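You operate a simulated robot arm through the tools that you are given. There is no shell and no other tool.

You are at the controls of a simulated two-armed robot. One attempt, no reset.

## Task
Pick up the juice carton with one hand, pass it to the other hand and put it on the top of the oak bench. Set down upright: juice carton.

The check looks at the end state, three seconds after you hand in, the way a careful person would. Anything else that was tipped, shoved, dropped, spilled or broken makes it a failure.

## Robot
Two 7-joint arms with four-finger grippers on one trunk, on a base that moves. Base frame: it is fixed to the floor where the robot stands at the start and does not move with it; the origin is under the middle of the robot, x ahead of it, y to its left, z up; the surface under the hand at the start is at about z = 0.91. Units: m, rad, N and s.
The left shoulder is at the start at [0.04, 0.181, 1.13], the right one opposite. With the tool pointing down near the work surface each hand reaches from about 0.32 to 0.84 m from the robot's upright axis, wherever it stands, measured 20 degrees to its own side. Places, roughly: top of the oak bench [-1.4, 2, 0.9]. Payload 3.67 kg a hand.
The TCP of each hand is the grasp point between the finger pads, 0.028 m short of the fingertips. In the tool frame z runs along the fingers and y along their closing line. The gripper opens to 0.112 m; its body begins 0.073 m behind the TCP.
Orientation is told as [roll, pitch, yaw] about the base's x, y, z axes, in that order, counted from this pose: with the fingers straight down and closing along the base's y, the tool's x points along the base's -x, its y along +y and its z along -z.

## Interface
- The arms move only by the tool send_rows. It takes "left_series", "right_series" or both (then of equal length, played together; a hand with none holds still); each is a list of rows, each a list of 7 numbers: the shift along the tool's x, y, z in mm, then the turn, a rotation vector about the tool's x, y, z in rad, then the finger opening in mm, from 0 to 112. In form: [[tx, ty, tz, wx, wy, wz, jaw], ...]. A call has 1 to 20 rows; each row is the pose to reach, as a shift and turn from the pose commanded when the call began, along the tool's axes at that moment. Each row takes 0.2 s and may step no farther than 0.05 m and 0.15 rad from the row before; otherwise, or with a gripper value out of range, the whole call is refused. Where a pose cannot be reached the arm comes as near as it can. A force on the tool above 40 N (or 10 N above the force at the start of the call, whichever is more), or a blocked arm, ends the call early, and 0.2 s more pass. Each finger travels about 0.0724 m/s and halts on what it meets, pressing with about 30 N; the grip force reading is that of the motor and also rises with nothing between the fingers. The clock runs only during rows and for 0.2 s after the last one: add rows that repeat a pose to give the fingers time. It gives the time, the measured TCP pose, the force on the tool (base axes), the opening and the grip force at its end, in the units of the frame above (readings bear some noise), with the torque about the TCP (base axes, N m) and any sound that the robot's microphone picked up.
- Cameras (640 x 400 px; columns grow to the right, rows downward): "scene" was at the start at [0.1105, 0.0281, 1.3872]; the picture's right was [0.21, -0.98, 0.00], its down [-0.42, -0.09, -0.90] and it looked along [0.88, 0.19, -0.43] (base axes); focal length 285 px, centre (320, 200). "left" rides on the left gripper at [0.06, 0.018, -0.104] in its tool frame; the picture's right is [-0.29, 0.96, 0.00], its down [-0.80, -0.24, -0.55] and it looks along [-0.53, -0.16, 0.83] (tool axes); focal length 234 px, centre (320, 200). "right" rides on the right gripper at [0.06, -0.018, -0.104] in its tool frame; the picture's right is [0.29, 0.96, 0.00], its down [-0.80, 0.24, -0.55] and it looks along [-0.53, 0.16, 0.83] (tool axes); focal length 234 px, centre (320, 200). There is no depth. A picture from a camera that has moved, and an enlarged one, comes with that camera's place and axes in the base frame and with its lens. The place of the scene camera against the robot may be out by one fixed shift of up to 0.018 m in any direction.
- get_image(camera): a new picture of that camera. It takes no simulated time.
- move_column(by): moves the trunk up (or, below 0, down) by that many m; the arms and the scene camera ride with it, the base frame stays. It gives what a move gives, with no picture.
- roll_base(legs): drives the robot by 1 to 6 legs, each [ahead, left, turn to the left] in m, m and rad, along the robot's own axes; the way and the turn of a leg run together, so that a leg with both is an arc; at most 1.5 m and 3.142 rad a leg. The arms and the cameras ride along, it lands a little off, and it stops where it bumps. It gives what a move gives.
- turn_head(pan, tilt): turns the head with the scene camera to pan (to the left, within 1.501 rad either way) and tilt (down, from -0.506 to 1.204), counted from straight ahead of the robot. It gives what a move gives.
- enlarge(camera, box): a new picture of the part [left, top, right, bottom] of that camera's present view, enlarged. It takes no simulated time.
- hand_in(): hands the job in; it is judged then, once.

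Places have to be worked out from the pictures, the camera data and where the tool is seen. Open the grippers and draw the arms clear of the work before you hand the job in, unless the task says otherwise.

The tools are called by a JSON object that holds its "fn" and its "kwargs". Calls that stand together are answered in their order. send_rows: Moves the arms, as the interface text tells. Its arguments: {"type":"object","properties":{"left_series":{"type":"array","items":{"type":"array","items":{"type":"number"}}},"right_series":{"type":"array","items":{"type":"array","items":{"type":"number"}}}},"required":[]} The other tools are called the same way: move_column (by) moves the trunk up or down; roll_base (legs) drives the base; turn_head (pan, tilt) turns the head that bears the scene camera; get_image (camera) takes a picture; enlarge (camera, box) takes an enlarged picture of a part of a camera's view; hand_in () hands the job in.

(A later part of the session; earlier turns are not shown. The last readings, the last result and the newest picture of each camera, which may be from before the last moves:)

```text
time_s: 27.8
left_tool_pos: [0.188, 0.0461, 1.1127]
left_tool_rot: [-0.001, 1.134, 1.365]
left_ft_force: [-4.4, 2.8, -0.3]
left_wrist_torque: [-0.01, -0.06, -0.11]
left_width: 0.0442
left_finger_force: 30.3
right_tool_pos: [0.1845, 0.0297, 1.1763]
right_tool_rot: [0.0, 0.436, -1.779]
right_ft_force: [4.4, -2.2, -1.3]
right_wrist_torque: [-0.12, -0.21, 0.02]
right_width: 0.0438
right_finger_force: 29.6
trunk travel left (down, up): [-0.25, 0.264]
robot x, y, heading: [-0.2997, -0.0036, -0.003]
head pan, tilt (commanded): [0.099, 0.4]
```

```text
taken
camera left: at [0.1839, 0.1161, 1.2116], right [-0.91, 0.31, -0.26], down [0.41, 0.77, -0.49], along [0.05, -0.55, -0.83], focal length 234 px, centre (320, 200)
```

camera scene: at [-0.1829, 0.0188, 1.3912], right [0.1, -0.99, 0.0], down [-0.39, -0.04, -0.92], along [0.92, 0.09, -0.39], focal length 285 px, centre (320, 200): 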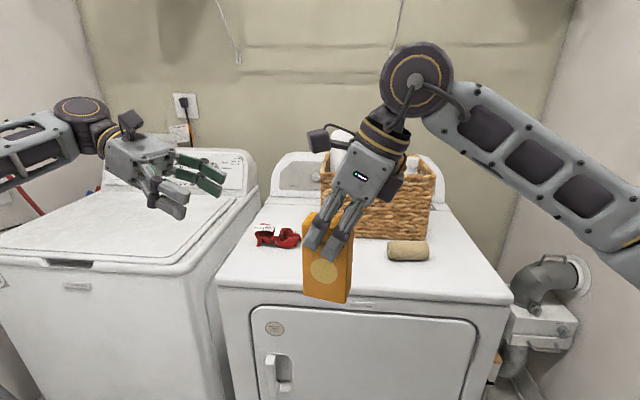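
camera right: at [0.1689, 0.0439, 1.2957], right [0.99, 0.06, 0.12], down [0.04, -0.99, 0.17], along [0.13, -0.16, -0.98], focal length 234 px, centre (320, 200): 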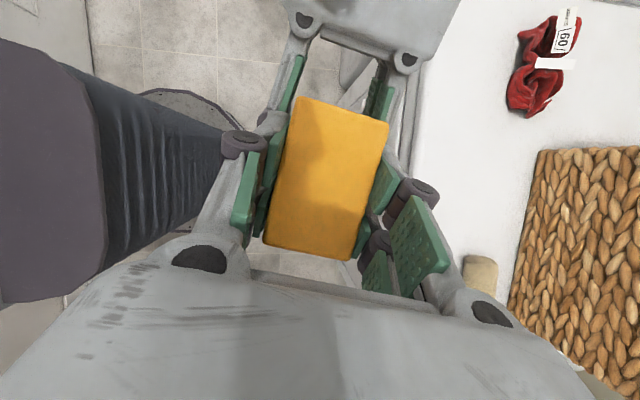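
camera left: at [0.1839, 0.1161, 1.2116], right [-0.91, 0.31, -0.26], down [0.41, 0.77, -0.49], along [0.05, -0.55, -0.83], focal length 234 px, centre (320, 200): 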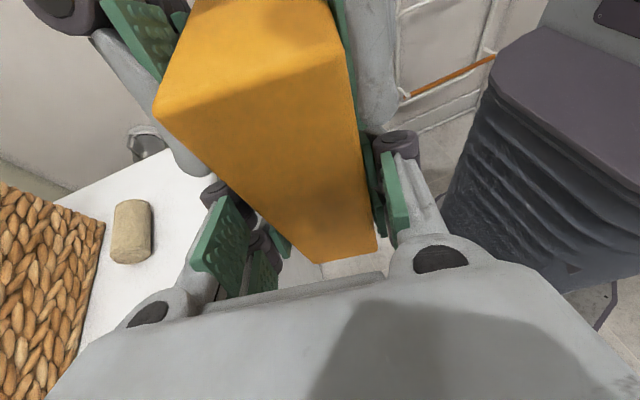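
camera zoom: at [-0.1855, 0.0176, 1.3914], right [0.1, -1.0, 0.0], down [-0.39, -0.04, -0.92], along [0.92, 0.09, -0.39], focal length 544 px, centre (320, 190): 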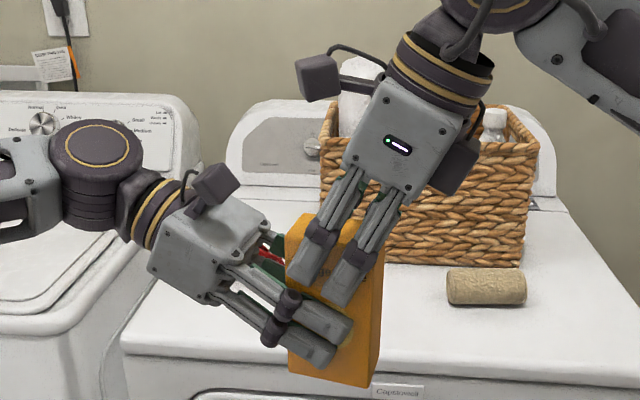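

Both hands grip at 0.044 m with about 30 N and only small interaction forces. Now I open the right hand without moving it.

{"fn": "send_rows", "kwargs": {"right_series": [[0, 0, 0, 0, 0, 0, 50], [0, 0, 0, 0, 0, 0, 60], [0, 0, 0, 0, 0, 0, 75], [0, 0, 0, 0, 0, 0, 90], [0, 0, 0, 0, 0, 0, 90]]}}

{"fn": "enlarge", "kwargs": {"camera": "scene", "box": [220, 100, 420, 310]}}

{"fn": "get_image", "kwargs": {"camera": "right"}}

```text
time_s: 29.0
left_tool_pos: [0.1879, 0.0462, 1.1138]
left_tool_rot: [0.0, 1.134, 1.364]
left_ft_force: [-0.4, 0.2, 0.4]
left_wrist_torque: [0.03, 0.0, -0.01]
left_width: 0.0441
left_finger_force: 30.1
right_tool_pos: [0.1834, 0.0298, 1.175]
right_tool_rot: [0.0, 0.436, -1.774]
right_ft_force: [0.1, -0.8, 0.7]
right_wrist_torque: [-0.01, -0.02, -0.01]
right_width: 0.0903
right_finger_force: 0.0
trunk travel left (down, up): [-0.25, 0.264]
robot x, y, heading: [-0.301, 0.0001, -0.0]
head pan, tilt (commanded): [0.099, 0.4]
```

```text
1.90 times, centred on (320, 205) of scene
camera zoom: at [-0.1855, 0.0176, 1.3914], right [0.1, -1.0, 0.0], down [-0.39, -0.04, -0.92], along [0.92, 0.09, -0.39], focal length 544 px, centre (320, 190)
```

zoom: 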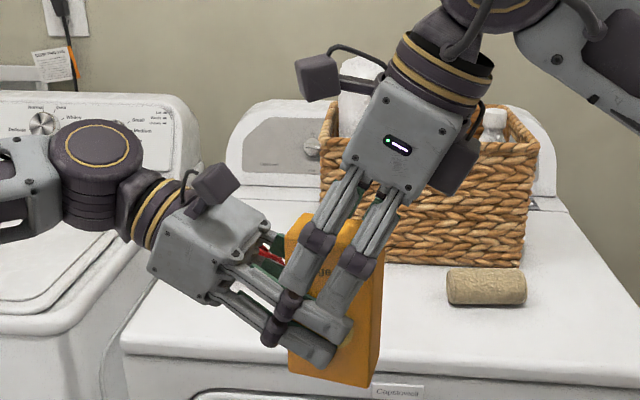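

```text
taken
camera right: at [0.1687, 0.044, 1.2957], right [0.99, 0.06, 0.12], down [0.04, -0.99, 0.17], along [0.13, -0.16, -0.98], focal length 234 px, centre (320, 200)
```

right: 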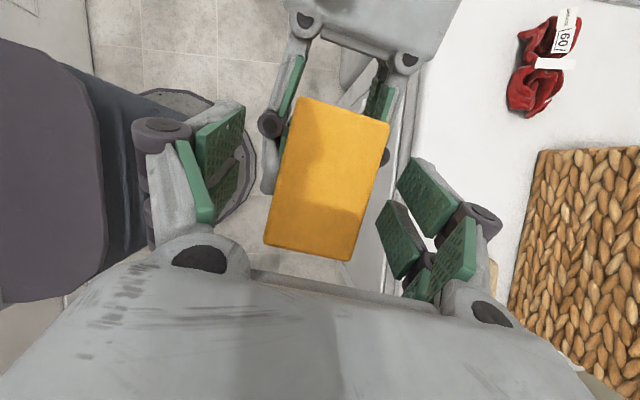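

The left hand holds the carton alone and it didn't shift. I withdraw the right hand back along its own axis, then aside to the right.

{"fn": "send_rows", "kwargs": {"right_series": [[0, 0, -25, 0, 0, 0, 90], [0, 0, -50, 0, 0, 0, 90], [0, 0, -80, 0, 0, 0, 90], [0, 0, -115, 0, 0, 0, 90], [0, 0, -150, 0, 0, 0, 90], [-30, 0, -150, 0, 0, 0, 90], [-65, 0, -150, 0, 0, 0, 90], [-100, 0, -145, 0, 0, 0, 90], [-135, 0, -130, 0, 0, 0, 90], [-135, 0, -130, 0, 0, 0, 90]]}}

{"fn": "get_image", "kwargs": {"camera": "scene"}}

{"fn": "get_image", "kwargs": {"camera": "left"}}

```text
time_s: 31.2
left_tool_pos: [0.1868, 0.0475, 1.1142]
left_tool_rot: [0.0, 1.134, 1.365]
left_ft_force: [-0.2, 0.6, 0.6]
left_wrist_torque: [0.0, -0.01, 0.03]
left_width: 0.0439
left_finger_force: 29.9
right_tool_pos: [0.1474, -0.1438, 1.2363]
right_tool_rot: [0.0, 0.434, -1.777]
right_ft_force: [-0.1, 0.3, 0.2]
right_wrist_torque: [-0.05, 0.04, 0.01]
right_width: 0.09
right_finger_force: 0.0
trunk travel left (down, up): [-0.25, 0.264]
robot x, y, heading: [-0.2981, 0.0019, -0.001]
head pan, tilt (commanded): [0.099, 0.4]
```

```text
taken
camera scene: at [-0.1856, 0.0188, 1.3914], right [0.1, -1.0, 0.0], down [-0.39, -0.04, -0.92], along [0.92, 0.09, -0.39], focal length 285 px, centre (320, 200)
```

scene: 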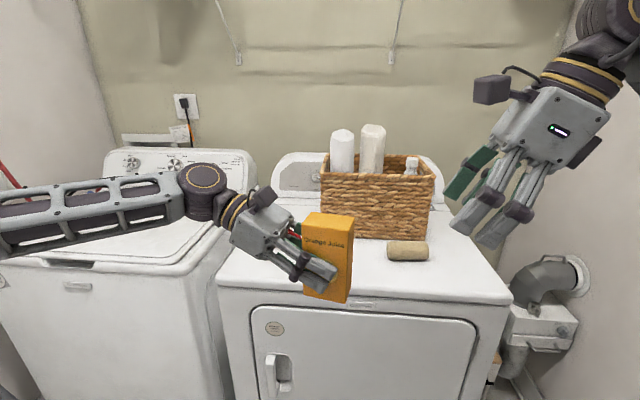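

```text
taken
camera left: at [0.184, 0.1172, 1.2115], right [-0.91, 0.31, -0.26], down [0.41, 0.77, -0.49], along [0.05, -0.55, -0.83], focal length 234 px, centre (320, 200)
```

left: 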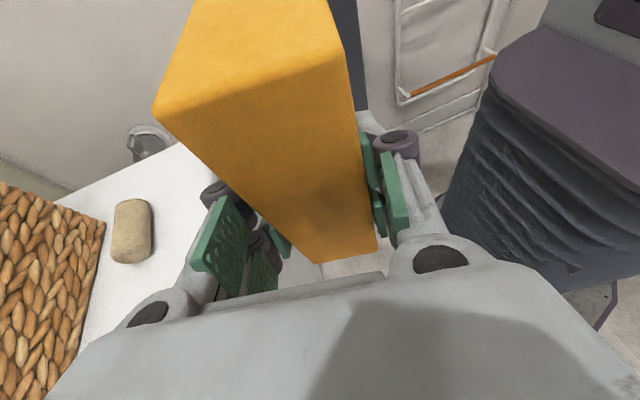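

The handover is done: the left hand alone holds the carton. Next I look left again to judge the doorway, the door with the shirt, and where my left elbow sticks out, before driving.

{"fn": "turn_head", "kwargs": {"pan": 1.5, "tilt": 0.3}}

{"fn": "get_image", "kwargs": {"camera": "scene"}}

{"fn": "turn_head", "kwargs": {"pan": 1.1, "tilt": 0.6}}

{"fn": "get_image", "kwargs": {"camera": "scene"}}

```text
time_s: 32.7
left_tool_pos: [0.1875, 0.0479, 1.1131]
left_tool_rot: [0.0, 1.133, 1.365]
left_ft_force: [-0.2, 0.2, 0.5]
left_wrist_torque: [0.01, -0.02, -0.02]
left_width: 0.0442
left_finger_force: 29.7
right_tool_pos: [0.1487, -0.1442, 1.236]
right_tool_rot: [-0.003, 0.436, -1.777]
right_ft_force: [0.3, 0.0, -0.7]
right_wrist_torque: [0.0, -0.02, -0.01]
right_width: 0.0901
right_finger_force: 0.1
trunk travel left (down, up): [-0.25, 0.264]
robot x, y, heading: [-0.3, -0.0037, -0.006]
head pan, tilt (commanded): [1.499, 0.3]
```

```text
taken
camera scene: at [-0.2709, 0.1016, 1.4007], right [1.0, -0.07, 0.0], down [-0.02, -0.29, -0.96], along [0.07, 0.95, -0.3], focal length 285 px, centre (320, 200)
```

scene: 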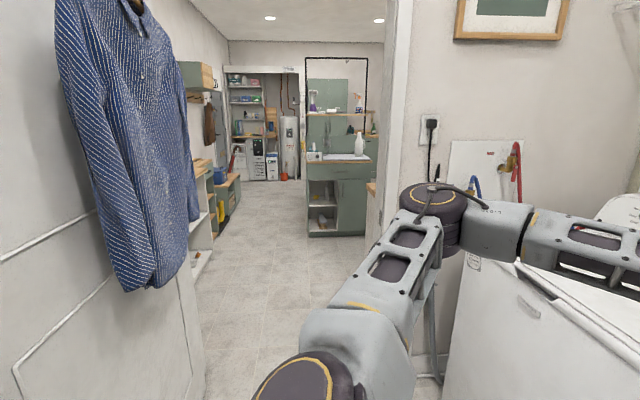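

```text
time_s: 33.6
left_tool_pos: [0.1865, 0.0462, 1.1139]
left_tool_rot: [0.001, 1.133, 1.365]
left_ft_force: [0.3, -0.3, -0.3]
left_wrist_torque: [0.03, 0.0, -0.03]
left_width: 0.0442
left_finger_force: 30.3
right_tool_pos: [0.1486, -0.1442, 1.236]
right_tool_rot: [0.0, 0.435, -1.777]
right_ft_force: [-1.2, -0.1, 0.0]
right_wrist_torque: [0.0, 0.02, -0.02]
right_width: 0.09
right_finger_force: 0.0
trunk travel left (down, up): [-0.25, 0.264]
robot x, y, heading: [-0.2985, -0.0011, -0.003]
head pan, tilt (commanded): [1.1, 0.6]
```

```text
taken
camera scene: at [-0.2376, 0.0872, 1.3733], right [0.89, -0.45, 0.0], down [-0.26, -0.5, -0.83], along [0.37, 0.74, -0.56], focal length 285 px, centre (320, 200)
```

scene: 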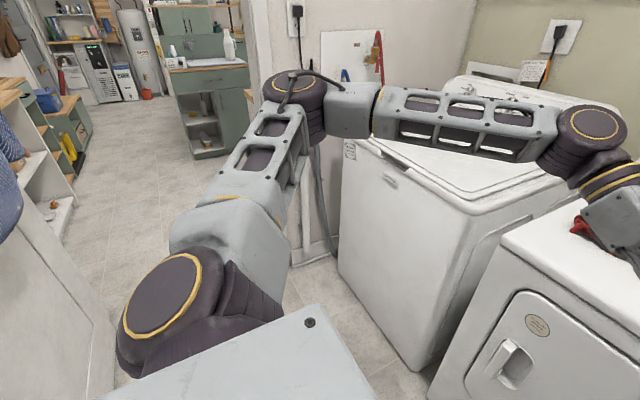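

The way to the bench leads through a doorway roughly between x ≈ -0.82 (hinge, with the shirt sticking out to about (-0.65, 1.14)) and a right jamb near x ≈ 0.1–0.2, so I need to measure it well. I turn the head toward it and enlarge.

{"fn": "turn_head", "kwargs": {"pan": 1.35, "tilt": 0.4}}

{"fn": "get_image", "kwargs": {"camera": "scene"}}

{"fn": "enlarge", "kwargs": {"camera": "scene", "box": [260, 100, 460, 300]}}

```text
time_s: 34.4
left_tool_pos: [0.1875, 0.0464, 1.1141]
left_tool_rot: [0.0, 1.136, 1.364]
left_ft_force: [-0.3, 0.7, -0.4]
left_wrist_torque: [-0.02, 0.0, -0.01]
left_width: 0.0442
left_finger_force: 30.0
right_tool_pos: [0.1472, -0.1454, 1.2356]
right_tool_rot: [-0.001, 0.436, -1.775]
right_ft_force: [0.1, -0.5, -1.2]
right_wrist_torque: [-0.03, -0.02, 0.01]
right_width: 0.0901
right_finger_force: 0.0
trunk travel left (down, up): [-0.25, 0.264]
robot x, y, heading: [-0.3026, -0.0043, -0.001]
head pan, tilt (commanded): [1.349, 0.4]
```

```text
taken
camera scene: at [-0.2572, 0.0987, 1.3914], right [0.98, -0.22, 0.0], down [-0.09, -0.38, -0.92], along [0.2, 0.9, -0.39], focal length 285 px, centre (320, 200)
```

scene: 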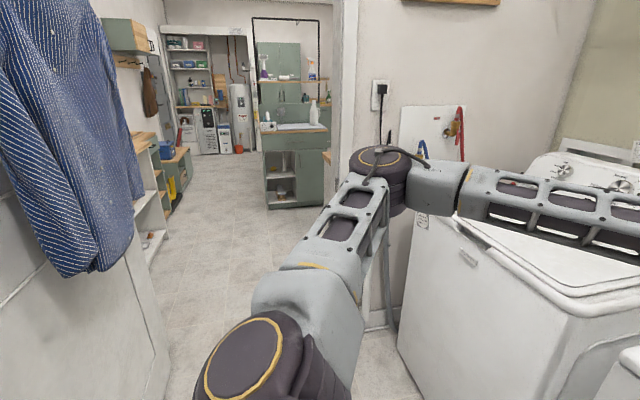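

```text
2.00 times, centred on (360, 200) of scene
camera zoom: at [-0.2572, 0.0987, 1.3914], right [0.98, -0.22, 0.0], down [-0.09, -0.38, -0.92], along [0.2, 0.9, -0.39], focal length 571 px, centre (240, 200)
```

zoom: 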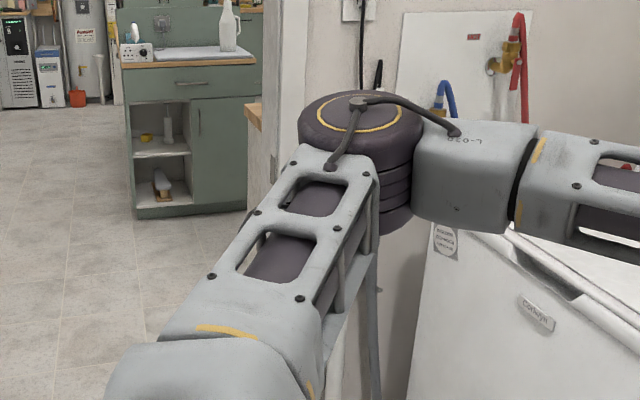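

The doorway's clear width is about 0.7–0.9 m (jamb edge near x ≈ 0.07, wall face y ≈ 1.28), so I'll strafe through it with both hands drawn in close to the body. I pull both hands back and to their own sides, half the way first, keeping the carton upright.

{"fn": "send_rows", "kwargs": {"left_series": [[-4, 22, -16, 0, 0, 0, 20], [-8, 44, -31, 0, 0, 0, 20], [-12, 67, -47, 0, 0, 0, 20], [-16, 89, -62, 0, 0, 0, 20], [-20, 111, -78, 0, 0, 0, 20], [-20, 111, -78, 0, 0, 0, 20]], "right_series": [[-20, -10, -10, 0, 0, 0, 90], [-41, -21, -19, 0, 0, 0, 80], [-61, -31, -29, 0, 0, 0, 60], [-82, -41, -38, 0, 0, 0, 40], [-102, -52, -48, 0, 0, 0, 40], [-102, -52, -48, 0, 0, 0, 40]]}}

{"fn": "get_image", "kwargs": {"camera": "scene"}}

{"fn": "get_image", "kwargs": {"camera": "left"}}

```text
time_s: 35.8
left_tool_pos: [0.0943, 0.1462, 1.1282]
left_tool_rot: [0.002, 1.135, 1.365]
left_ft_force: [-0.1, 0.1, -1.2]
left_wrist_torque: [0.01, -0.02, -0.03]
left_width: 0.0437
left_finger_force: 30.8
right_tool_pos: [0.0734, -0.2443, 1.2371]
right_tool_rot: [-0.001, 0.435, -1.778]
right_ft_force: [-0.1, 0.2, 0.0]
right_wrist_torque: [0.02, 0.03, -0.01]
right_width: 0.0401
right_finger_force: 0.0
trunk travel left (down, up): [-0.25, 0.264]
robot x, y, heading: [-0.2978, -0.0007, -0.0]
head pan, tilt (commanded): [1.349, 0.4]
```

```text
taken
camera scene: at [-0.2562, 0.0988, 1.3914], right [0.98, -0.22, 0.0], down [-0.09, -0.38, -0.92], along [0.2, 0.9, -0.39], focal length 285 px, centre (320, 200)
```

scene: 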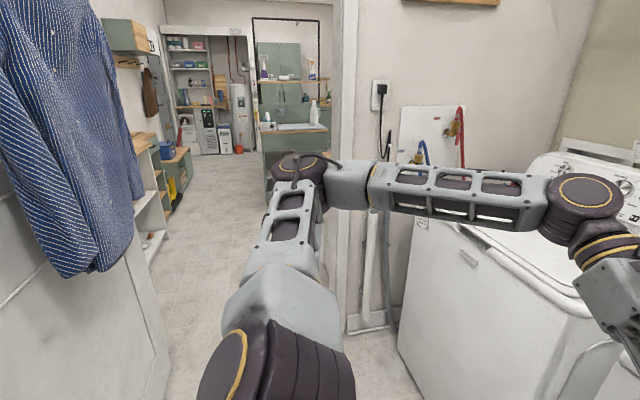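

```text
taken
camera left: at [0.0913, 0.216, 1.2262], right [-0.91, 0.31, -0.26], down [0.41, 0.77, -0.49], along [0.05, -0.55, -0.83], focal length 234 px, centre (320, 200)
```

left: 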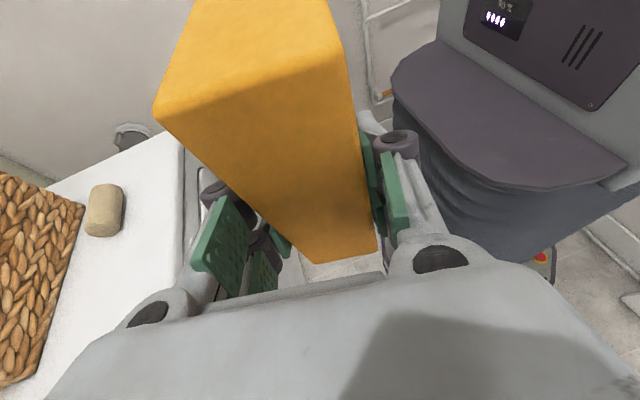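

The carton is still firmly upright and the elbow now lies at about (0.11, 0.58) in robot axes. I continue the other half of the pull-in.

{"fn": "send_rows", "kwargs": {"left_series": [[-4, 22, -16, 0, 0, 0, 20], [-8, 44, -31, 0, 0, 0, 20], [-12, 67, -47, 0, 0, 0, 20], [-16, 89, -62, 0, 0, 0, 20], [-20, 105, -78, 0, 0, 0, 20], [-20, 105, -78, 0, 0, 0, 20]], "right_series": [[-20, -10, -10, 0, 0, 0, 40], [-41, -21, -19, 0, 0, 0, 40], [-61, -31, -29, 0, 0, 0, 40], [-82, -41, -38, 0, 0, 0, 40], [-102, -52, -48, 0, 0, 0, 40], [-102, -52, -48, 0, 0, 0, 40]]}}

{"fn": "turn_head", "kwargs": {"pan": 0.9, "tilt": 0.7}}

{"fn": "get_image", "kwargs": {"camera": "scene"}}

{"fn": "get_image", "kwargs": {"camera": "left"}}

```text
time_s: 37.1
left_tool_pos: [0.008, 0.2453, 1.1433]
left_tool_rot: [0.0, 1.133, 1.366]
left_ft_force: [0.2, 0.3, -0.7]
left_wrist_torque: [-0.01, -0.02, -0.01]
left_width: 0.0441
left_finger_force: 30.2
right_tool_pos: [-0.0007, -0.3409, 1.2376]
right_tool_rot: [0.001, 0.438, -1.775]
right_ft_force: [-0.7, -1.0, 1.0]
right_wrist_torque: [-0.01, 0.01, 0.0]
right_width: 0.0401
right_finger_force: 0.0
trunk travel left (down, up): [-0.25, 0.264]
robot x, y, heading: [-0.3001, 0.0023, 0.002]
head pan, tilt (commanded): [1.349, 0.4]
```

```text
time_s: 38.0
left_tool_pos: [0.0078, 0.2446, 1.144]
left_tool_rot: [-0.001, 1.134, 1.365]
left_ft_force: [0.4, -0.1, -0.8]
left_wrist_torque: [0.02, 0.0, 0.02]
left_width: 0.044
left_finger_force: 30.0
right_tool_pos: [-0.0013, -0.3419, 1.2381]
right_tool_rot: [-0.001, 0.436, -1.776]
right_ft_force: [0.0, -0.6, 0.6]
right_wrist_torque: [0.01, 0.0, -0.01]
right_width: 0.0399
right_finger_force: 0.1
trunk travel left (down, up): [-0.25, 0.264]
robot x, y, heading: [-0.2992, -0.0052, -0.002]
head pan, tilt (commanded): [0.901, 0.7]
```

```text
taken
camera scene: at [-0.2254, 0.0751, 1.3646], right [0.78, -0.62, 0.0], down [-0.4, -0.5, -0.77], along [0.48, 0.6, -0.64], focal length 285 px, centre (320, 200)
```

scene: 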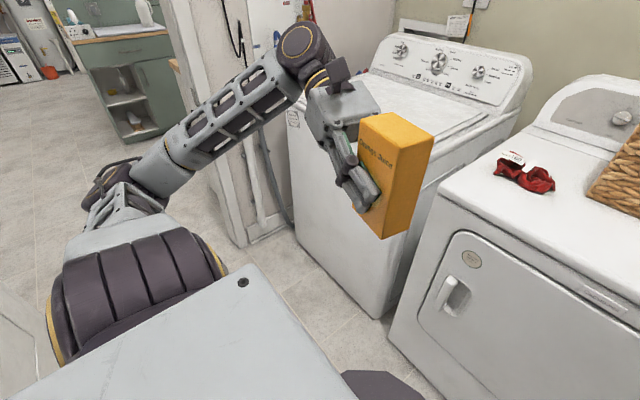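

```text
taken
camera left: at [0.0046, 0.3148, 1.2417], right [-0.91, 0.31, -0.26], down [0.41, 0.77, -0.49], along [0.05, -0.55, -0.83], focal length 234 px, centre (320, 200)
```

left: 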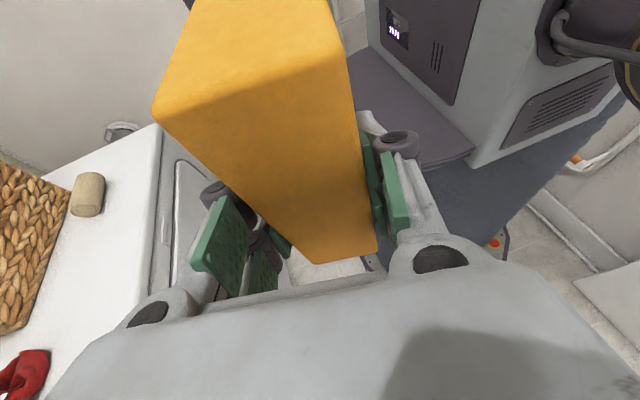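

Both hands are close in now (left TCP at robot (0.31, 0.25), elbow near (0.05, 0.56)). I check the right camera to learn how far my trunk and base reach backward.

{"fn": "get_image", "kwargs": {"camera": "right"}}

{"fn": "turn_head", "kwargs": {"pan": 1.5, "tilt": 1.15}}

{"fn": "get_image", "kwargs": {"camera": "scene"}}

```text
taken
camera right: at [-0.016, -0.3278, 1.3576], right [0.99, 0.06, 0.12], down [0.04, -0.99, 0.17], along [0.13, -0.16, -0.98], focal length 234 px, centre (320, 200)
```

right: 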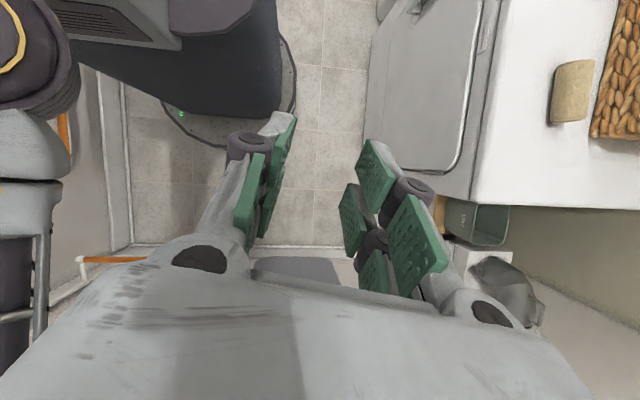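

```text
time_s: 39.0
left_tool_pos: [0.009, 0.2449, 1.1442]
left_tool_rot: [-0.003, 1.136, 1.365]
left_ft_force: [-0.4, 0.5, -0.3]
left_wrist_torque: [-0.01, 0.02, 0.0]
left_width: 0.0437
left_finger_force: 29.9
right_tool_pos: [-0.0012, -0.3411, 1.2371]
right_tool_rot: [0.0, 0.437, -1.777]
right_ft_force: [-0.2, -0.1, -0.5]
right_wrist_torque: [0.01, 0.02, 0.02]
right_width: 0.0399
right_finger_force: 0.0
trunk travel left (down, up): [-0.25, 0.264]
robot x, y, heading: [-0.2985, -0.0046, -0.004]
head pan, tilt (commanded): [1.499, 1.15]
```

```text
taken
camera scene: at [-0.2735, 0.0679, 1.3315], right [1.0, -0.07, 0.0], down [-0.07, -0.91, -0.41], along [0.03, 0.41, -0.91], focal length 285 px, centre (320, 200)
```

scene: 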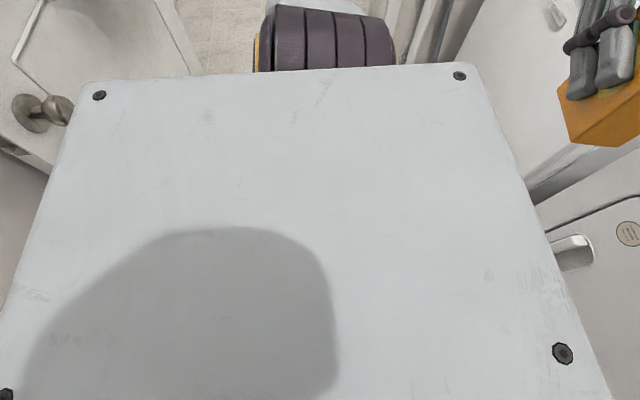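

The base is a disc of about 0.3 m radius. A door knob shows up at the left, so I take another look at the door leaf to place it properly.

{"fn": "turn_head", "kwargs": {"pan": 1.5, "tilt": 0.75}}

{"fn": "get_image", "kwargs": {"camera": "scene"}}

```text
time_s: 39.9
left_tool_pos: [0.008, 0.2445, 1.1437]
left_tool_rot: [-0.001, 1.135, 1.365]
left_ft_force: [-1.5, 0.5, 0.0]
left_wrist_torque: [0.0, -0.03, 0.01]
left_width: 0.0439
left_finger_force: 29.5
right_tool_pos: [-0.0009, -0.3422, 1.2375]
right_tool_rot: [0.0, 0.437, -1.776]
right_ft_force: [0.8, 1.2, 0.2]
right_wrist_torque: [-0.02, -0.02, -0.01]
right_width: 0.0398
right_finger_force: 0.0
trunk travel left (down, up): [-0.25, 0.264]
robot x, y, heading: [-0.2966, 0.002, -0.001]
head pan, tilt (commanded): [1.499, 0.75]
```

```text
taken
camera scene: at [-0.2719, 0.091, 1.3603], right [1.0, -0.07, 0.0], down [-0.05, -0.68, -0.73], along [0.05, 0.73, -0.68], focal length 285 px, centre (320, 200)
```

scene: 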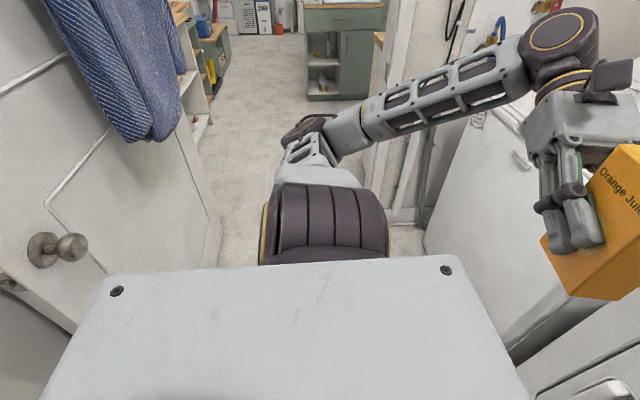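

The door leaf stands nearly parallel to y at x ≈ -0.77 (knob to about x ≈ -0.69 at y ≈ 0.44), so the clear lane is about -0.65…0.07 at arm height. I draw both hands in a bit more so the lane has margin on both sides.

{"fn": "send_rows", "kwargs": {"left_series": [[-6, 19, -13, 0, 0, 0, 20], [-12, 38, -27, 0, 0, 0, 20], [-19, 57, -40, 0, 0, 0, 20], [-19, 57, -40, 0, 0, 0, 20]], "right_series": [[-18, -11, -8, 0, 0, 0, 40], [-35, -22, -16, 0, 0, 0, 40], [-53, -34, -25, 0, 0, 0, 40], [-53, -34, -25, 0, 0, 0, 40]]}}

{"fn": "turn_head", "kwargs": {"pan": 1.3, "tilt": 0.6}}

{"fn": "get_image", "kwargs": {"camera": "scene"}}

```text
time_s: 40.9
left_tool_pos: [-0.0372, 0.3006, 1.1423]
left_tool_rot: [0.004, 1.135, 1.366]
left_ft_force: [0.1, 0.1, -1.9]
left_wrist_torque: [-0.03, 0.02, 0.0]
left_width: 0.0442
left_finger_force: 29.9
right_tool_pos: [-0.0457, -0.394, 1.2371]
right_tool_rot: [-0.003, 0.435, -1.776]
right_ft_force: [-0.5, 0.2, 0.0]
right_wrist_torque: [-0.05, 0.04, -0.01]
right_width: 0.04
right_finger_force: 0.0
trunk travel left (down, up): [-0.25, 0.264]
robot x, y, heading: [-0.2961, -0.0007, -0.005]
head pan, tilt (commanded): [1.499, 0.75]
```

```text
time_s: 41.6
left_tool_pos: [-0.0388, 0.3001, 1.1422]
left_tool_rot: [-0.001, 1.135, 1.366]
left_ft_force: [0.0, 0.0, -0.5]
left_wrist_torque: [0.03, 0.04, 0.0]
left_width: 0.0441
left_finger_force: 30.2
right_tool_pos: [-0.0446, -0.3922, 1.2369]
right_tool_rot: [-0.001, 0.436, -1.777]
right_ft_force: [0.2, -0.1, 0.4]
right_wrist_torque: [0.01, 0.0, -0.03]
right_width: 0.0399
right_finger_force: 0.0
trunk travel left (down, up): [-0.25, 0.264]
robot x, y, heading: [-0.2989, 0.0021, 0.001]
head pan, tilt (commanded): [1.3, 0.6]
```

```text
taken
camera scene: at [-0.2546, 0.0935, 1.3732], right [0.96, -0.27, 0.0], down [-0.15, -0.54, -0.82], along [0.22, 0.79, -0.57], focal length 285 px, centre (320, 200)
```

scene: 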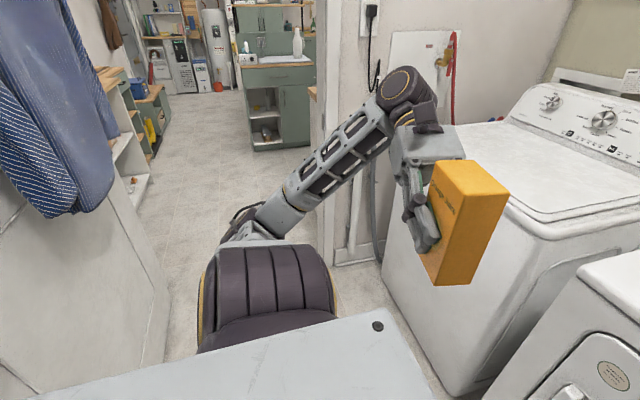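

The lane is now measured: door face x ≈ -0.775, shirt to -0.65, jamb edge x ≈ 0.1; my reach is 0.36 ahead and 0.3 behind the axis. I shift to x ≈ -0.37 and strafe left 0.4 m, then check how well it lands.

{"fn": "roll_base", "kwargs": {"legs": [[-0.07, 0, 0], [0, 0.4, 0]]}}

{"fn": "turn_head", "kwargs": {"pan": 1.5, "tilt": 0.5}}

{"fn": "get_image", "kwargs": {"camera": "scene"}}

```text
time_s: 44.8
left_tool_pos: [-0.1082, 0.7011, 1.1422]
left_tool_rot: [-0.001, 1.134, 1.365]
left_ft_force: [-0.4, 0.3, -0.5]
left_wrist_torque: [-0.02, -0.01, -0.05]
left_width: 0.0439
left_finger_force: 30.0
right_tool_pos: [-0.1143, 0.0071, 1.2375]
right_tool_rot: [-0.001, 0.436, -1.778]
right_ft_force: [0.4, -0.4, 0.8]
right_wrist_torque: [-0.01, 0.03, 0.01]
right_width: 0.0401
right_finger_force: 0.0
trunk travel left (down, up): [-0.25, 0.264]
robot x, y, heading: [-0.3638, 0.399, 0.002]
head pan, tilt (commanded): [1.3, 0.6]
```

```text
time_s: 45.5
left_tool_pos: [-0.1082, 0.699, 1.1427]
left_tool_rot: [0.001, 1.133, 1.366]
left_ft_force: [-0.2, 1.2, -1.3]
left_wrist_torque: [-0.02, -0.03, -0.04]
left_width: 0.0441
left_finger_force: 30.3
right_tool_pos: [-0.115, 0.0064, 1.237]
right_tool_rot: [0.001, 0.435, -1.777]
right_ft_force: [-0.3, 0.6, 0.2]
right_wrist_torque: [0.01, 0.01, 0.01]
right_width: 0.0399
right_finger_force: 0.0
trunk travel left (down, up): [-0.25, 0.264]
robot x, y, heading: [-0.3662, 0.4016, 0.005]
head pan, tilt (commanded): [1.499, 0.499]
```

```text
taken
camera scene: at [-0.3411, 0.4987, 1.3823], right [1.0, -0.07, 0.0], down [-0.03, -0.48, -0.88], along [0.06, 0.88, -0.48], focal length 285 px, centre (320, 200)
```

scene: 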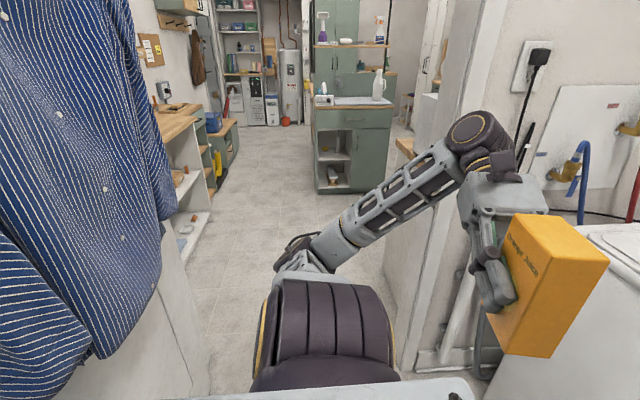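

Landing is accurate (x -0.366, y 0.40), and the jamb edge is confirmed at x ≈ 0.10. I strafe another 0.5 m and check the clearances as the elbow enters the doorway.

{"fn": "roll_base", "kwargs": {"legs": [[0, 0.45, -0.004]]}}

{"fn": "get_image", "kwargs": {"camera": "scene"}}

{"fn": "get_image", "kwargs": {"camera": "left"}}

```text
time_s: 48.3
left_tool_pos: [-0.1072, 1.1492, 1.1424]
left_tool_rot: [-0.002, 1.134, 1.364]
left_ft_force: [-1.4, -0.1, 0.3]
left_wrist_torque: [-0.03, 0.03, 0.02]
left_width: 0.0442
left_finger_force: 29.6
right_tool_pos: [-0.1141, 0.4558, 1.2369]
right_tool_rot: [-0.001, 0.437, -1.777]
right_ft_force: [-0.1, 1.0, -0.5]
right_wrist_torque: [0.0, 0.0, 0.02]
right_width: 0.04
right_finger_force: 0.2
trunk travel left (down, up): [-0.25, 0.264]
robot x, y, heading: [-0.3716, 0.8427, 0.005]
head pan, tilt (commanded): [1.499, 0.499]
```

```text
taken
camera scene: at [-0.3412, 0.9488, 1.3823], right [1.0, -0.07, 0.0], down [-0.03, -0.48, -0.88], along [0.06, 0.88, -0.48], focal length 285 px, centre (320, 200)
```

scene: 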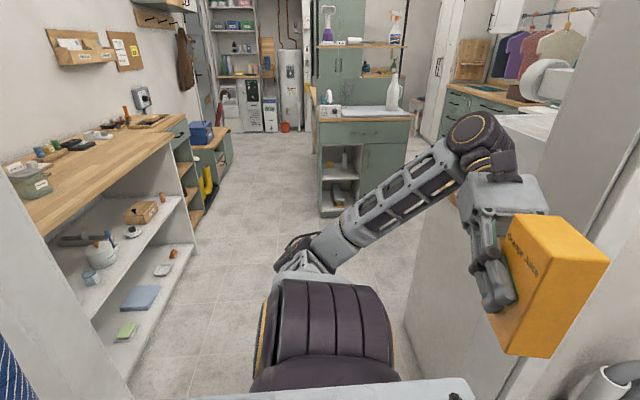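

```text
taken
camera left: at [-0.1118, 1.2196, 1.2399], right [-0.91, 0.31, -0.26], down [0.41, 0.77, -0.49], along [0.05, -0.55, -0.83], focal length 234 px, centre (320, 200)
```

left: 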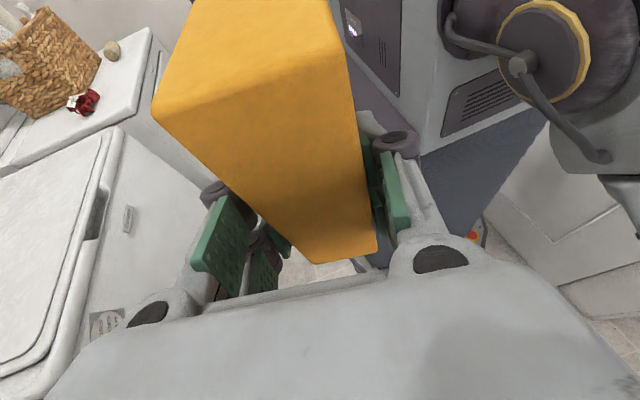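

The doorway is well clear and the bench is in view: its front edge lies near x ≈ -1.05, with free oak surface along the front and clutter along the wall. I enlarge the bench and carry on strafing 0.65 m.

{"fn": "enlarge", "kwargs": {"camera": "scene", "box": [0, 60, 240, 260]}}

{"fn": "roll_base", "kwargs": {"legs": [[0, 0.65, -0.004]]}}

{"fn": "get_image", "kwargs": {"camera": "scene"}}

```text
2.00 times, centred on (120, 160) of scene
camera zoom: at [-0.3412, 0.9488, 1.3823], right [1.0, -0.07, 0.0], down [-0.03, -0.48, -0.88], along [0.06, 0.88, -0.48], focal length 571 px, centre (720, 280)
```

zoom: 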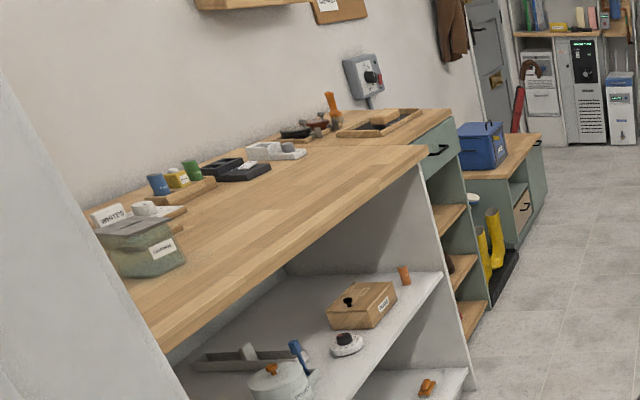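

```text
time_s: 52.1
left_tool_pos: [-0.1044, 1.8038, 1.1409]
left_tool_rot: [-0.003, 1.135, 1.359]
left_ft_force: [0.4, 0.6, -1.0]
left_wrist_torque: [0.02, 0.0, -0.04]
left_width: 0.0443
left_finger_force: 29.9
right_tool_pos: [-0.1156, 1.1113, 1.2374]
right_tool_rot: [0.0, 0.437, -1.783]
right_ft_force: [-0.3, -0.1, -0.4]
right_wrist_torque: [-0.03, -0.01, 0.0]
right_width: 0.0398
right_finger_force: 0.0
trunk travel left (down, up): [-0.25, 0.264]
robot x, y, heading: [-0.3663, 1.5035, -0.008]
head pan, tilt (commanded): [1.499, 0.499]
```

```text
taken
camera scene: at [-0.3393, 1.6043, 1.3823], right [1.0, -0.08, 0.0], down [-0.04, -0.48, -0.88], along [0.07, 0.88, -0.48], focal length 285 px, centre (320, 200)
```

scene: 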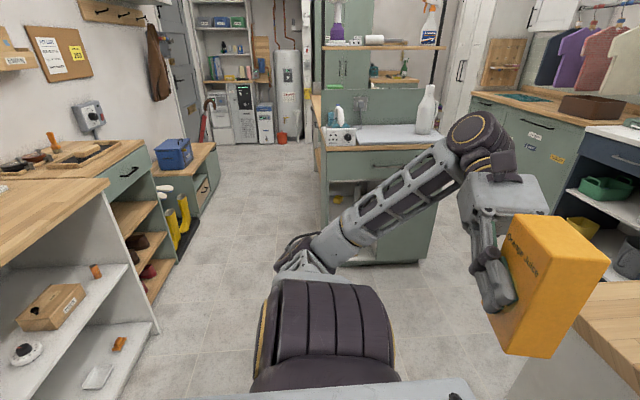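

The robot is in the doorway with everything clear on both sides. I strafe 0.7 m more, to y ≈ 2.2, and back 0.08 m so there is room to turn around.

{"fn": "roll_base", "kwargs": {"legs": [[0, 0.72, 0.008], [-0.08, 0, 0]]}}

{"fn": "get_image", "kwargs": {"camera": "scene"}}

{"fn": "turn_head", "kwargs": {"pan": 0.0, "tilt": 0.5}}

{"fn": "get_image", "kwargs": {"camera": "scene"}}

```text
time_s: 56.8
left_tool_pos: [-0.1874, 2.5267, 1.143]
left_tool_rot: [-0.004, 1.133, 1.363]
left_ft_force: [-0.6, -0.5, 0.2]
left_wrist_torque: [0.01, -0.01, 0.04]
left_width: 0.044
left_finger_force: 30.3
right_tool_pos: [-0.1938, 1.8329, 1.2372]
right_tool_rot: [0.001, 0.437, -1.774]
right_ft_force: [-0.5, -0.1, 0.0]
right_wrist_torque: [-0.05, -0.07, -0.01]
right_width: 0.0399
right_finger_force: 0.0
trunk travel left (down, up): [-0.25, 0.264]
robot x, y, heading: [-0.4445, 2.2234, -0.002]
head pan, tilt (commanded): [1.499, 0.499]
```

```text
taken
camera scene: at [-0.42, 2.3249, 1.3823], right [1.0, -0.07, 0.0], down [-0.03, -0.48, -0.88], along [0.06, 0.88, -0.48], focal length 285 px, centre (320, 200)
```

scene: 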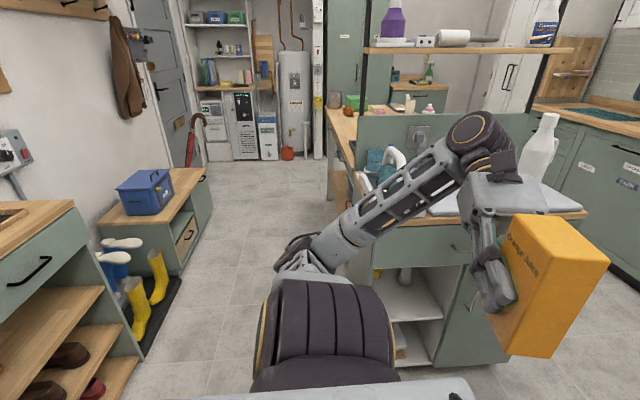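

```text
time_s: 58.4
left_tool_pos: [-0.1857, 2.526, 1.1413]
left_tool_rot: [-0.002, 1.134, 1.366]
left_ft_force: [-0.1, 0.3, -0.9]
left_wrist_torque: [0.0, 0.0, -0.02]
left_width: 0.0437
left_finger_force: 30.0
right_tool_pos: [-0.1929, 1.8328, 1.2373]
right_tool_rot: [0.0, 0.437, -1.777]
right_ft_force: [0.7, 0.1, -0.5]
right_wrist_torque: [0.01, -0.01, 0.01]
right_width: 0.04
right_finger_force: 0.1
trunk travel left (down, up): [-0.25, 0.264]
robot x, y, heading: [-0.4452, 2.2227, 0.001]
head pan, tilt (commanded): [0.0, 0.499]
```

```text
taken
camera scene: at [-0.334, 2.234, 1.3823], right [0.0, -1.0, 0.0], down [-0.48, 0.0, -0.88], along [0.88, 0.0, -0.48], focal length 285 px, centre (320, 200)
```

scene: 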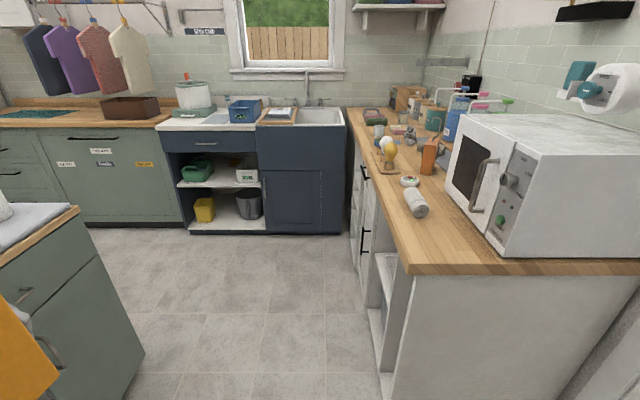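

There's room to turn here: the island is at y ≥ 3.05 and the counter with the microwave starts about 0.65 m off at my right rear. I turn left a quarter first and look at the bench.

{"fn": "roll_base", "kwargs": {"legs": [[0, 0, 1.571]]}}

{"fn": "turn_head", "kwargs": {"pan": 1.2, "tilt": 0.5}}

{"fn": "get_image", "kwargs": {"camera": "scene"}}

```text
time_s: 63.0
left_tool_pos: [-0.7455, 2.4848, 1.1426]
left_tool_rot: [0.002, 1.136, 2.938]
left_ft_force: [0.7, 0.2, 0.1]
left_wrist_torque: [0.01, -0.01, 0.01]
left_width: 0.044
left_finger_force: 30.2
right_tool_pos: [-0.0536, 2.4793, 1.2371]
right_tool_rot: [0.002, 0.436, -0.205]
right_ft_force: [-0.9, 0.1, 1.0]
right_wrist_torque: [0.0, 0.01, 0.04]
right_width: 0.04
right_finger_force: 0.0
trunk travel left (down, up): [-0.25, 0.264]
robot x, y, heading: [-0.4431, 2.2303, 1.572]
head pan, tilt (commanded): [0.0, 0.499]
```

```text
time_s: 64.4
left_tool_pos: [-0.746, 2.4847, 1.1428]
left_tool_rot: [0.002, 1.135, 2.938]
left_ft_force: [-1.1, -0.3, -0.8]
left_wrist_torque: [0.02, 0.01, 0.04]
left_width: 0.0441
left_finger_force: 30.1
right_tool_pos: [-0.0527, 2.479, 1.2393]
right_tool_rot: [0.0, 0.436, -0.203]
right_ft_force: [-0.5, 1.0, -0.1]
right_wrist_torque: [0.0, 0.0, 0.01]
right_width: 0.0399
right_finger_force: 0.1
trunk travel left (down, up): [-0.25, 0.264]
robot x, y, heading: [-0.4488, 2.2231, 1.57]
head pan, tilt (commanded): [1.201, 0.499]
```

```text
taken
camera scene: at [-0.5299, 2.2869, 1.3823], right [0.36, 0.93, 0.0], down [0.45, -0.17, -0.88], along [-0.82, 0.32, -0.48], focal length 285 px, centre (320, 200)
```

scene: 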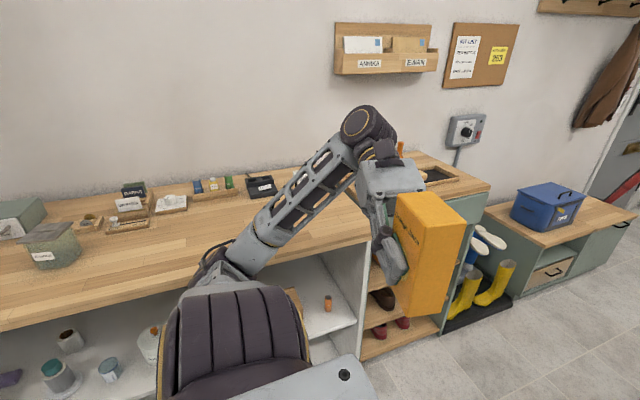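

The bench's front edge is at x ≈ -1.09 from y ≈ 1.6 to 2.65, and its front strip is empty; the small things stand near the wall. I turn the remaining quarter to face it.

{"fn": "roll_base", "kwargs": {"legs": [[0, 0, 1.57]]}}

{"fn": "turn_head", "kwargs": {"pan": 0.0, "tilt": 0.5}}

{"fn": "get_image", "kwargs": {"camera": "scene"}}

```text
time_s: 69.0
left_tool_pos: [-0.7059, 1.9263, 1.1425]
left_tool_rot: [-0.001, 1.134, -1.78]
left_ft_force: [0.5, 0.7, -1.0]
left_wrist_torque: [-0.01, 0.01, -0.01]
left_width: 0.0438
left_finger_force: 30.5
right_tool_pos: [-0.696, 2.6191, 1.2381]
right_tool_rot: [0.0, 0.437, 1.361]
right_ft_force: [-0.7, -0.2, 0.1]
right_wrist_torque: [0.0, 0.02, 0.01]
right_width: 0.0399
right_finger_force: 0.1
trunk travel left (down, up): [-0.25, 0.264]
robot x, y, heading: [-0.4454, 2.2237, 3.138]
head pan, tilt (commanded): [1.201, 0.499]
```

```text
time_s: 70.4
left_tool_pos: [-0.7072, 1.9262, 1.1421]
left_tool_rot: [0.001, 1.135, -1.78]
left_ft_force: [0.3, -0.5, -0.4]
left_wrist_torque: [-0.02, -0.02, 0.01]
left_width: 0.044
left_finger_force: 29.8
right_tool_pos: [-0.6961, 2.62, 1.2361]
right_tool_rot: [0.001, 0.435, 1.361]
right_ft_force: [1.2, -0.1, 0.2]
right_wrist_torque: [0.0, -0.03, 0.02]
right_width: 0.0402
right_finger_force: 0.1
trunk travel left (down, up): [-0.25, 0.264]
robot x, y, heading: [-0.4449, 2.2228, 3.137]
head pan, tilt (commanded): [0.0, 0.499]
```

```text
taken
camera scene: at [-0.5561, 2.2342, 1.3823], right [0.0, 1.0, 0.0], down [0.48, 0.0, -0.88], along [-0.88, 0.0, -0.48], focal length 285 px, centre (320, 200)
```

scene: 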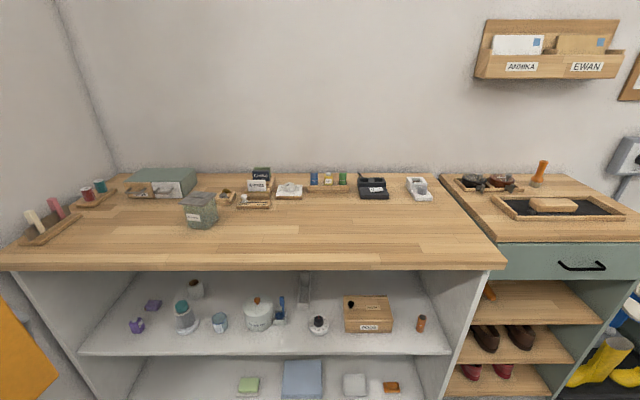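

Facing the bench now: its top spans x -1.69…-1.09, y 1.45…2.69, and the front strip right of the tin pot (-1.27, 1.87) is empty. I drive ahead 0.20 m and 0.12 m to the right, so the carton can go down near (-1.21, 2.33).

{"fn": "roll_base", "kwargs": {"legs": [[0.2, -0.12, 0.003]]}}

{"fn": "turn_head", "kwargs": {"pan": 0.15, "tilt": 0.6}}

{"fn": "get_image", "kwargs": {"camera": "scene"}}

```text
time_s: 72.2
left_tool_pos: [-0.9065, 2.0442, 1.1429]
left_tool_rot: [-0.001, 1.134, -1.773]
left_ft_force: [0.6, 0.4, -0.9]
left_wrist_torque: [-0.01, -0.03, 0.01]
left_width: 0.0441
left_finger_force: 30.1
right_tool_pos: [-0.9004, 2.7373, 1.2373]
right_tool_rot: [-0.002, 0.435, 1.365]
right_ft_force: [0.2, 0.8, -0.7]
right_wrist_torque: [-0.02, 0.0, 0.04]
right_width: 0.0399
right_finger_force: 0.0
trunk travel left (down, up): [-0.25, 0.264]
robot x, y, heading: [-0.6449, 2.3432, 3.145]
head pan, tilt (commanded): [0.0, 0.499]
```

```text
time_s: 72.9
left_tool_pos: [-0.9062, 2.0441, 1.1422]
left_tool_rot: [0.0, 1.135, -1.775]
left_ft_force: [-0.2, -0.6, 0.3]
left_wrist_torque: [-0.03, 0.0, 0.04]
left_width: 0.0439
left_finger_force: 29.5
right_tool_pos: [-0.8985, 2.7374, 1.2372]
right_tool_rot: [0.0, 0.437, 1.364]
right_ft_force: [0.6, -0.2, -0.6]
right_wrist_torque: [0.0, 0.02, -0.02]
right_width: 0.0401
right_finger_force: 0.0
trunk travel left (down, up): [-0.25, 0.264]
robot x, y, heading: [-0.6461, 2.3465, 3.14]
head pan, tilt (commanded): [0.15, 0.6]
```

```text
taken
camera scene: at [-0.754, 2.34, 1.3732], right [-0.15, 0.99, 0.0], down [0.56, 0.08, -0.83], along [-0.82, -0.12, -0.56], focal length 285 px, centre (320, 200)
```

scene: 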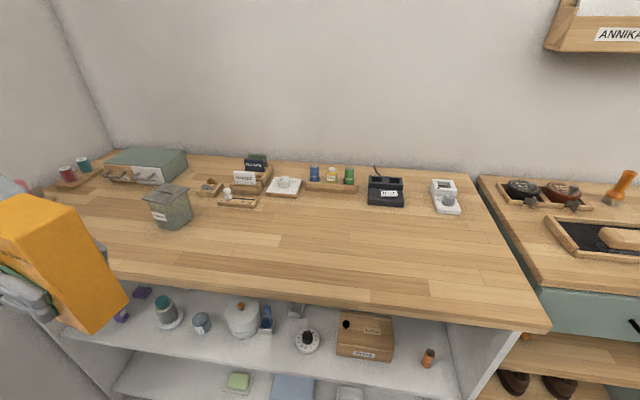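

The hand has a free path over the bench at this height. I extend the left hand forward and to the right, level, to above (-1.21, 2.33).

{"fn": "send_rows", "kwargs": {"left_series": [[9, -36, 20, 0, 0, 0, 20], [18, -71, 40, 0, 0, 0, 20], [28, -107, 59, 0, 0, 0, 20], [37, -142, 79, 0, 0, 0, 20], [46, -178, 99, 0, 0, 0, 20], [55, -213, 119, 0, 0, 0, 20], [64, -249, 139, 0, 0, 0, 20], [74, -284, 158, 0, 0, 0, 20], [83, -320, 178, 0, 0, 0, 20], [92, -356, 198, 0, 0, 0, 20], [92, -356, 198, 0, 0, 0, 20]]}}

{"fn": "get_image", "kwargs": {"camera": "scene"}}

{"fn": "get_image", "kwargs": {"camera": "left"}}

```text
time_s: 75.3
left_tool_pos: [-1.2105, 2.3305, 1.1409]
left_tool_rot: [-0.003, 1.133, -1.779]
left_ft_force: [-1.4, 0.1, -0.3]
left_wrist_torque: [0.01, 0.0, -0.01]
left_width: 0.044
left_finger_force: 29.8
right_tool_pos: [-0.8979, 2.7369, 1.2379]
right_tool_rot: [0.001, 0.434, 1.366]
right_ft_force: [0.3, 0.8, 0.8]
right_wrist_torque: [0.0, 0.01, -0.02]
right_width: 0.0401
right_finger_force: 0.0
trunk travel left (down, up): [-0.25, 0.264]
robot x, y, heading: [-0.6473, 2.3455, 3.141]
head pan, tilt (commanded): [0.15, 0.6]
```

```text
taken
camera scene: at [-0.7534, 2.3388, 1.3733], right [-0.15, 0.99, 0.0], down [0.56, 0.09, -0.83], along [-0.82, -0.12, -0.56], focal length 285 px, centre (320, 200)
```

scene: 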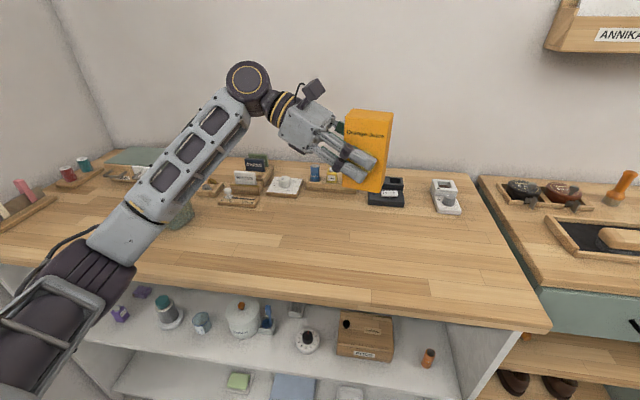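

```text
taken
camera left: at [-1.207, 2.258, 1.2393], right [0.91, -0.31, -0.26], down [-0.41, -0.77, -0.49], along [-0.05, 0.55, -0.83], focal length 234 px, centre (320, 200)
```

left: 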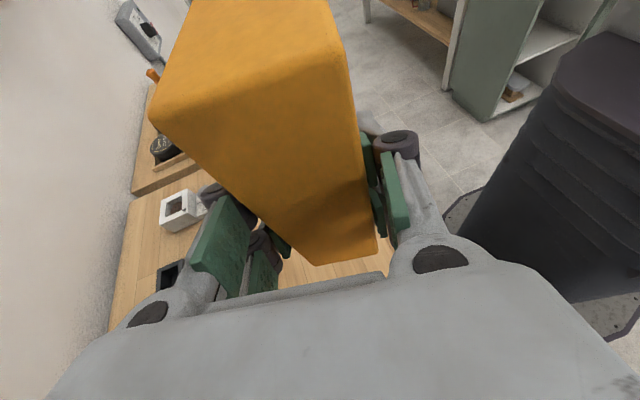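

The carton hangs upright over the bench, but the forearm would cross the bench's front edge low if I lowered it here, since the elbow is at about (-1.0, 1.91, 1.03). I'll shift right 0.25 m and turn left 0.46 rad, so that the arm comes in from outside the edge.

{"fn": "roll_base", "kwargs": {"legs": [[0.05, -0.25, 0], [0, 0, 0.46]]}}

{"fn": "get_image", "kwargs": {"camera": "scene"}}

{"fn": "turn_head", "kwargs": {"pan": 0.7, "tilt": 0.7}}

{"fn": "get_image", "kwargs": {"camera": "scene"}}

```text
time_s: 78.6
left_tool_pos: [-1.1965, 2.3305, 1.1411]
left_tool_rot: [0.001, 1.135, -1.315]
left_ft_force: [-0.2, -0.4, -0.6]
left_wrist_torque: [-0.01, 0.02, 0.01]
left_width: 0.044
left_finger_force: 30.7
right_tool_pos: [-1.0987, 2.8334, 1.2365]
right_tool_rot: [0.0, 0.436, 1.826]
right_ft_force: [0.4, -1.4, -0.5]
right_wrist_torque: [0.02, -0.02, -0.05]
right_width: 0.04
right_finger_force: 0.1
trunk travel left (down, up): [-0.25, 0.264]
robot x, y, heading: [-0.6976, 2.5937, -2.675]
head pan, tilt (commanded): [0.15, 0.6]
```

```text
taken
camera scene: at [-0.7871, 2.5422, 1.3732], right [-0.57, 0.82, 0.0], down [0.46, 0.32, -0.82], along [-0.68, -0.47, -0.57], focal length 285 px, centre (320, 200)
```

scene: 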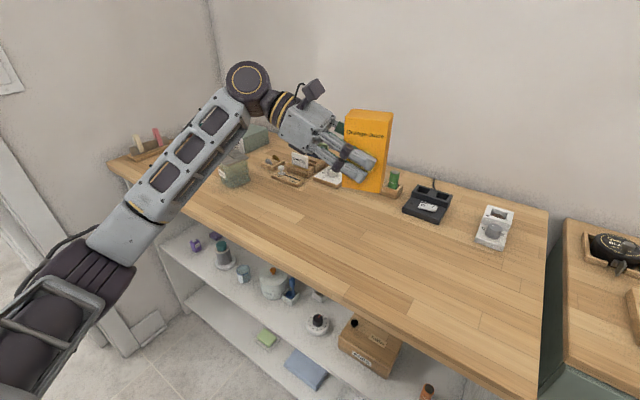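

```text
time_s: 79.5
left_tool_pos: [-1.1969, 2.3308, 1.1416]
left_tool_rot: [-0.001, 1.135, -1.315]
left_ft_force: [-0.6, -0.1, -0.8]
left_wrist_torque: [0.0, 0.03, 0.0]
left_width: 0.0439
left_finger_force: 30.1
right_tool_pos: [-1.0985, 2.8333, 1.237]
right_tool_rot: [-0.001, 0.436, 1.826]
right_ft_force: [-0.5, 0.4, 1.0]
right_wrist_torque: [-0.02, 0.02, 0.02]
right_width: 0.0399
right_finger_force: 0.1
trunk travel left (down, up): [-0.25, 0.264]
robot x, y, heading: [-0.6986, 2.5942, -2.684]
head pan, tilt (commanded): [0.7, 0.7]
```

```text
taken
camera scene: at [-0.7487, 2.5153, 1.3646], right [-0.92, 0.4, 0.0], down [0.26, 0.59, -0.76], along [-0.31, -0.7, -0.64], focal length 285 px, centre (320, 200)
```

scene: 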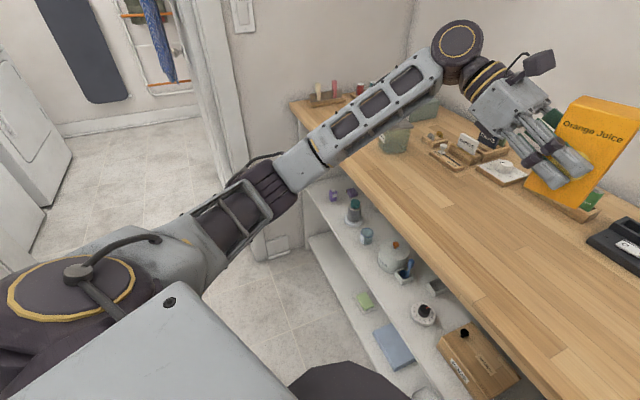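

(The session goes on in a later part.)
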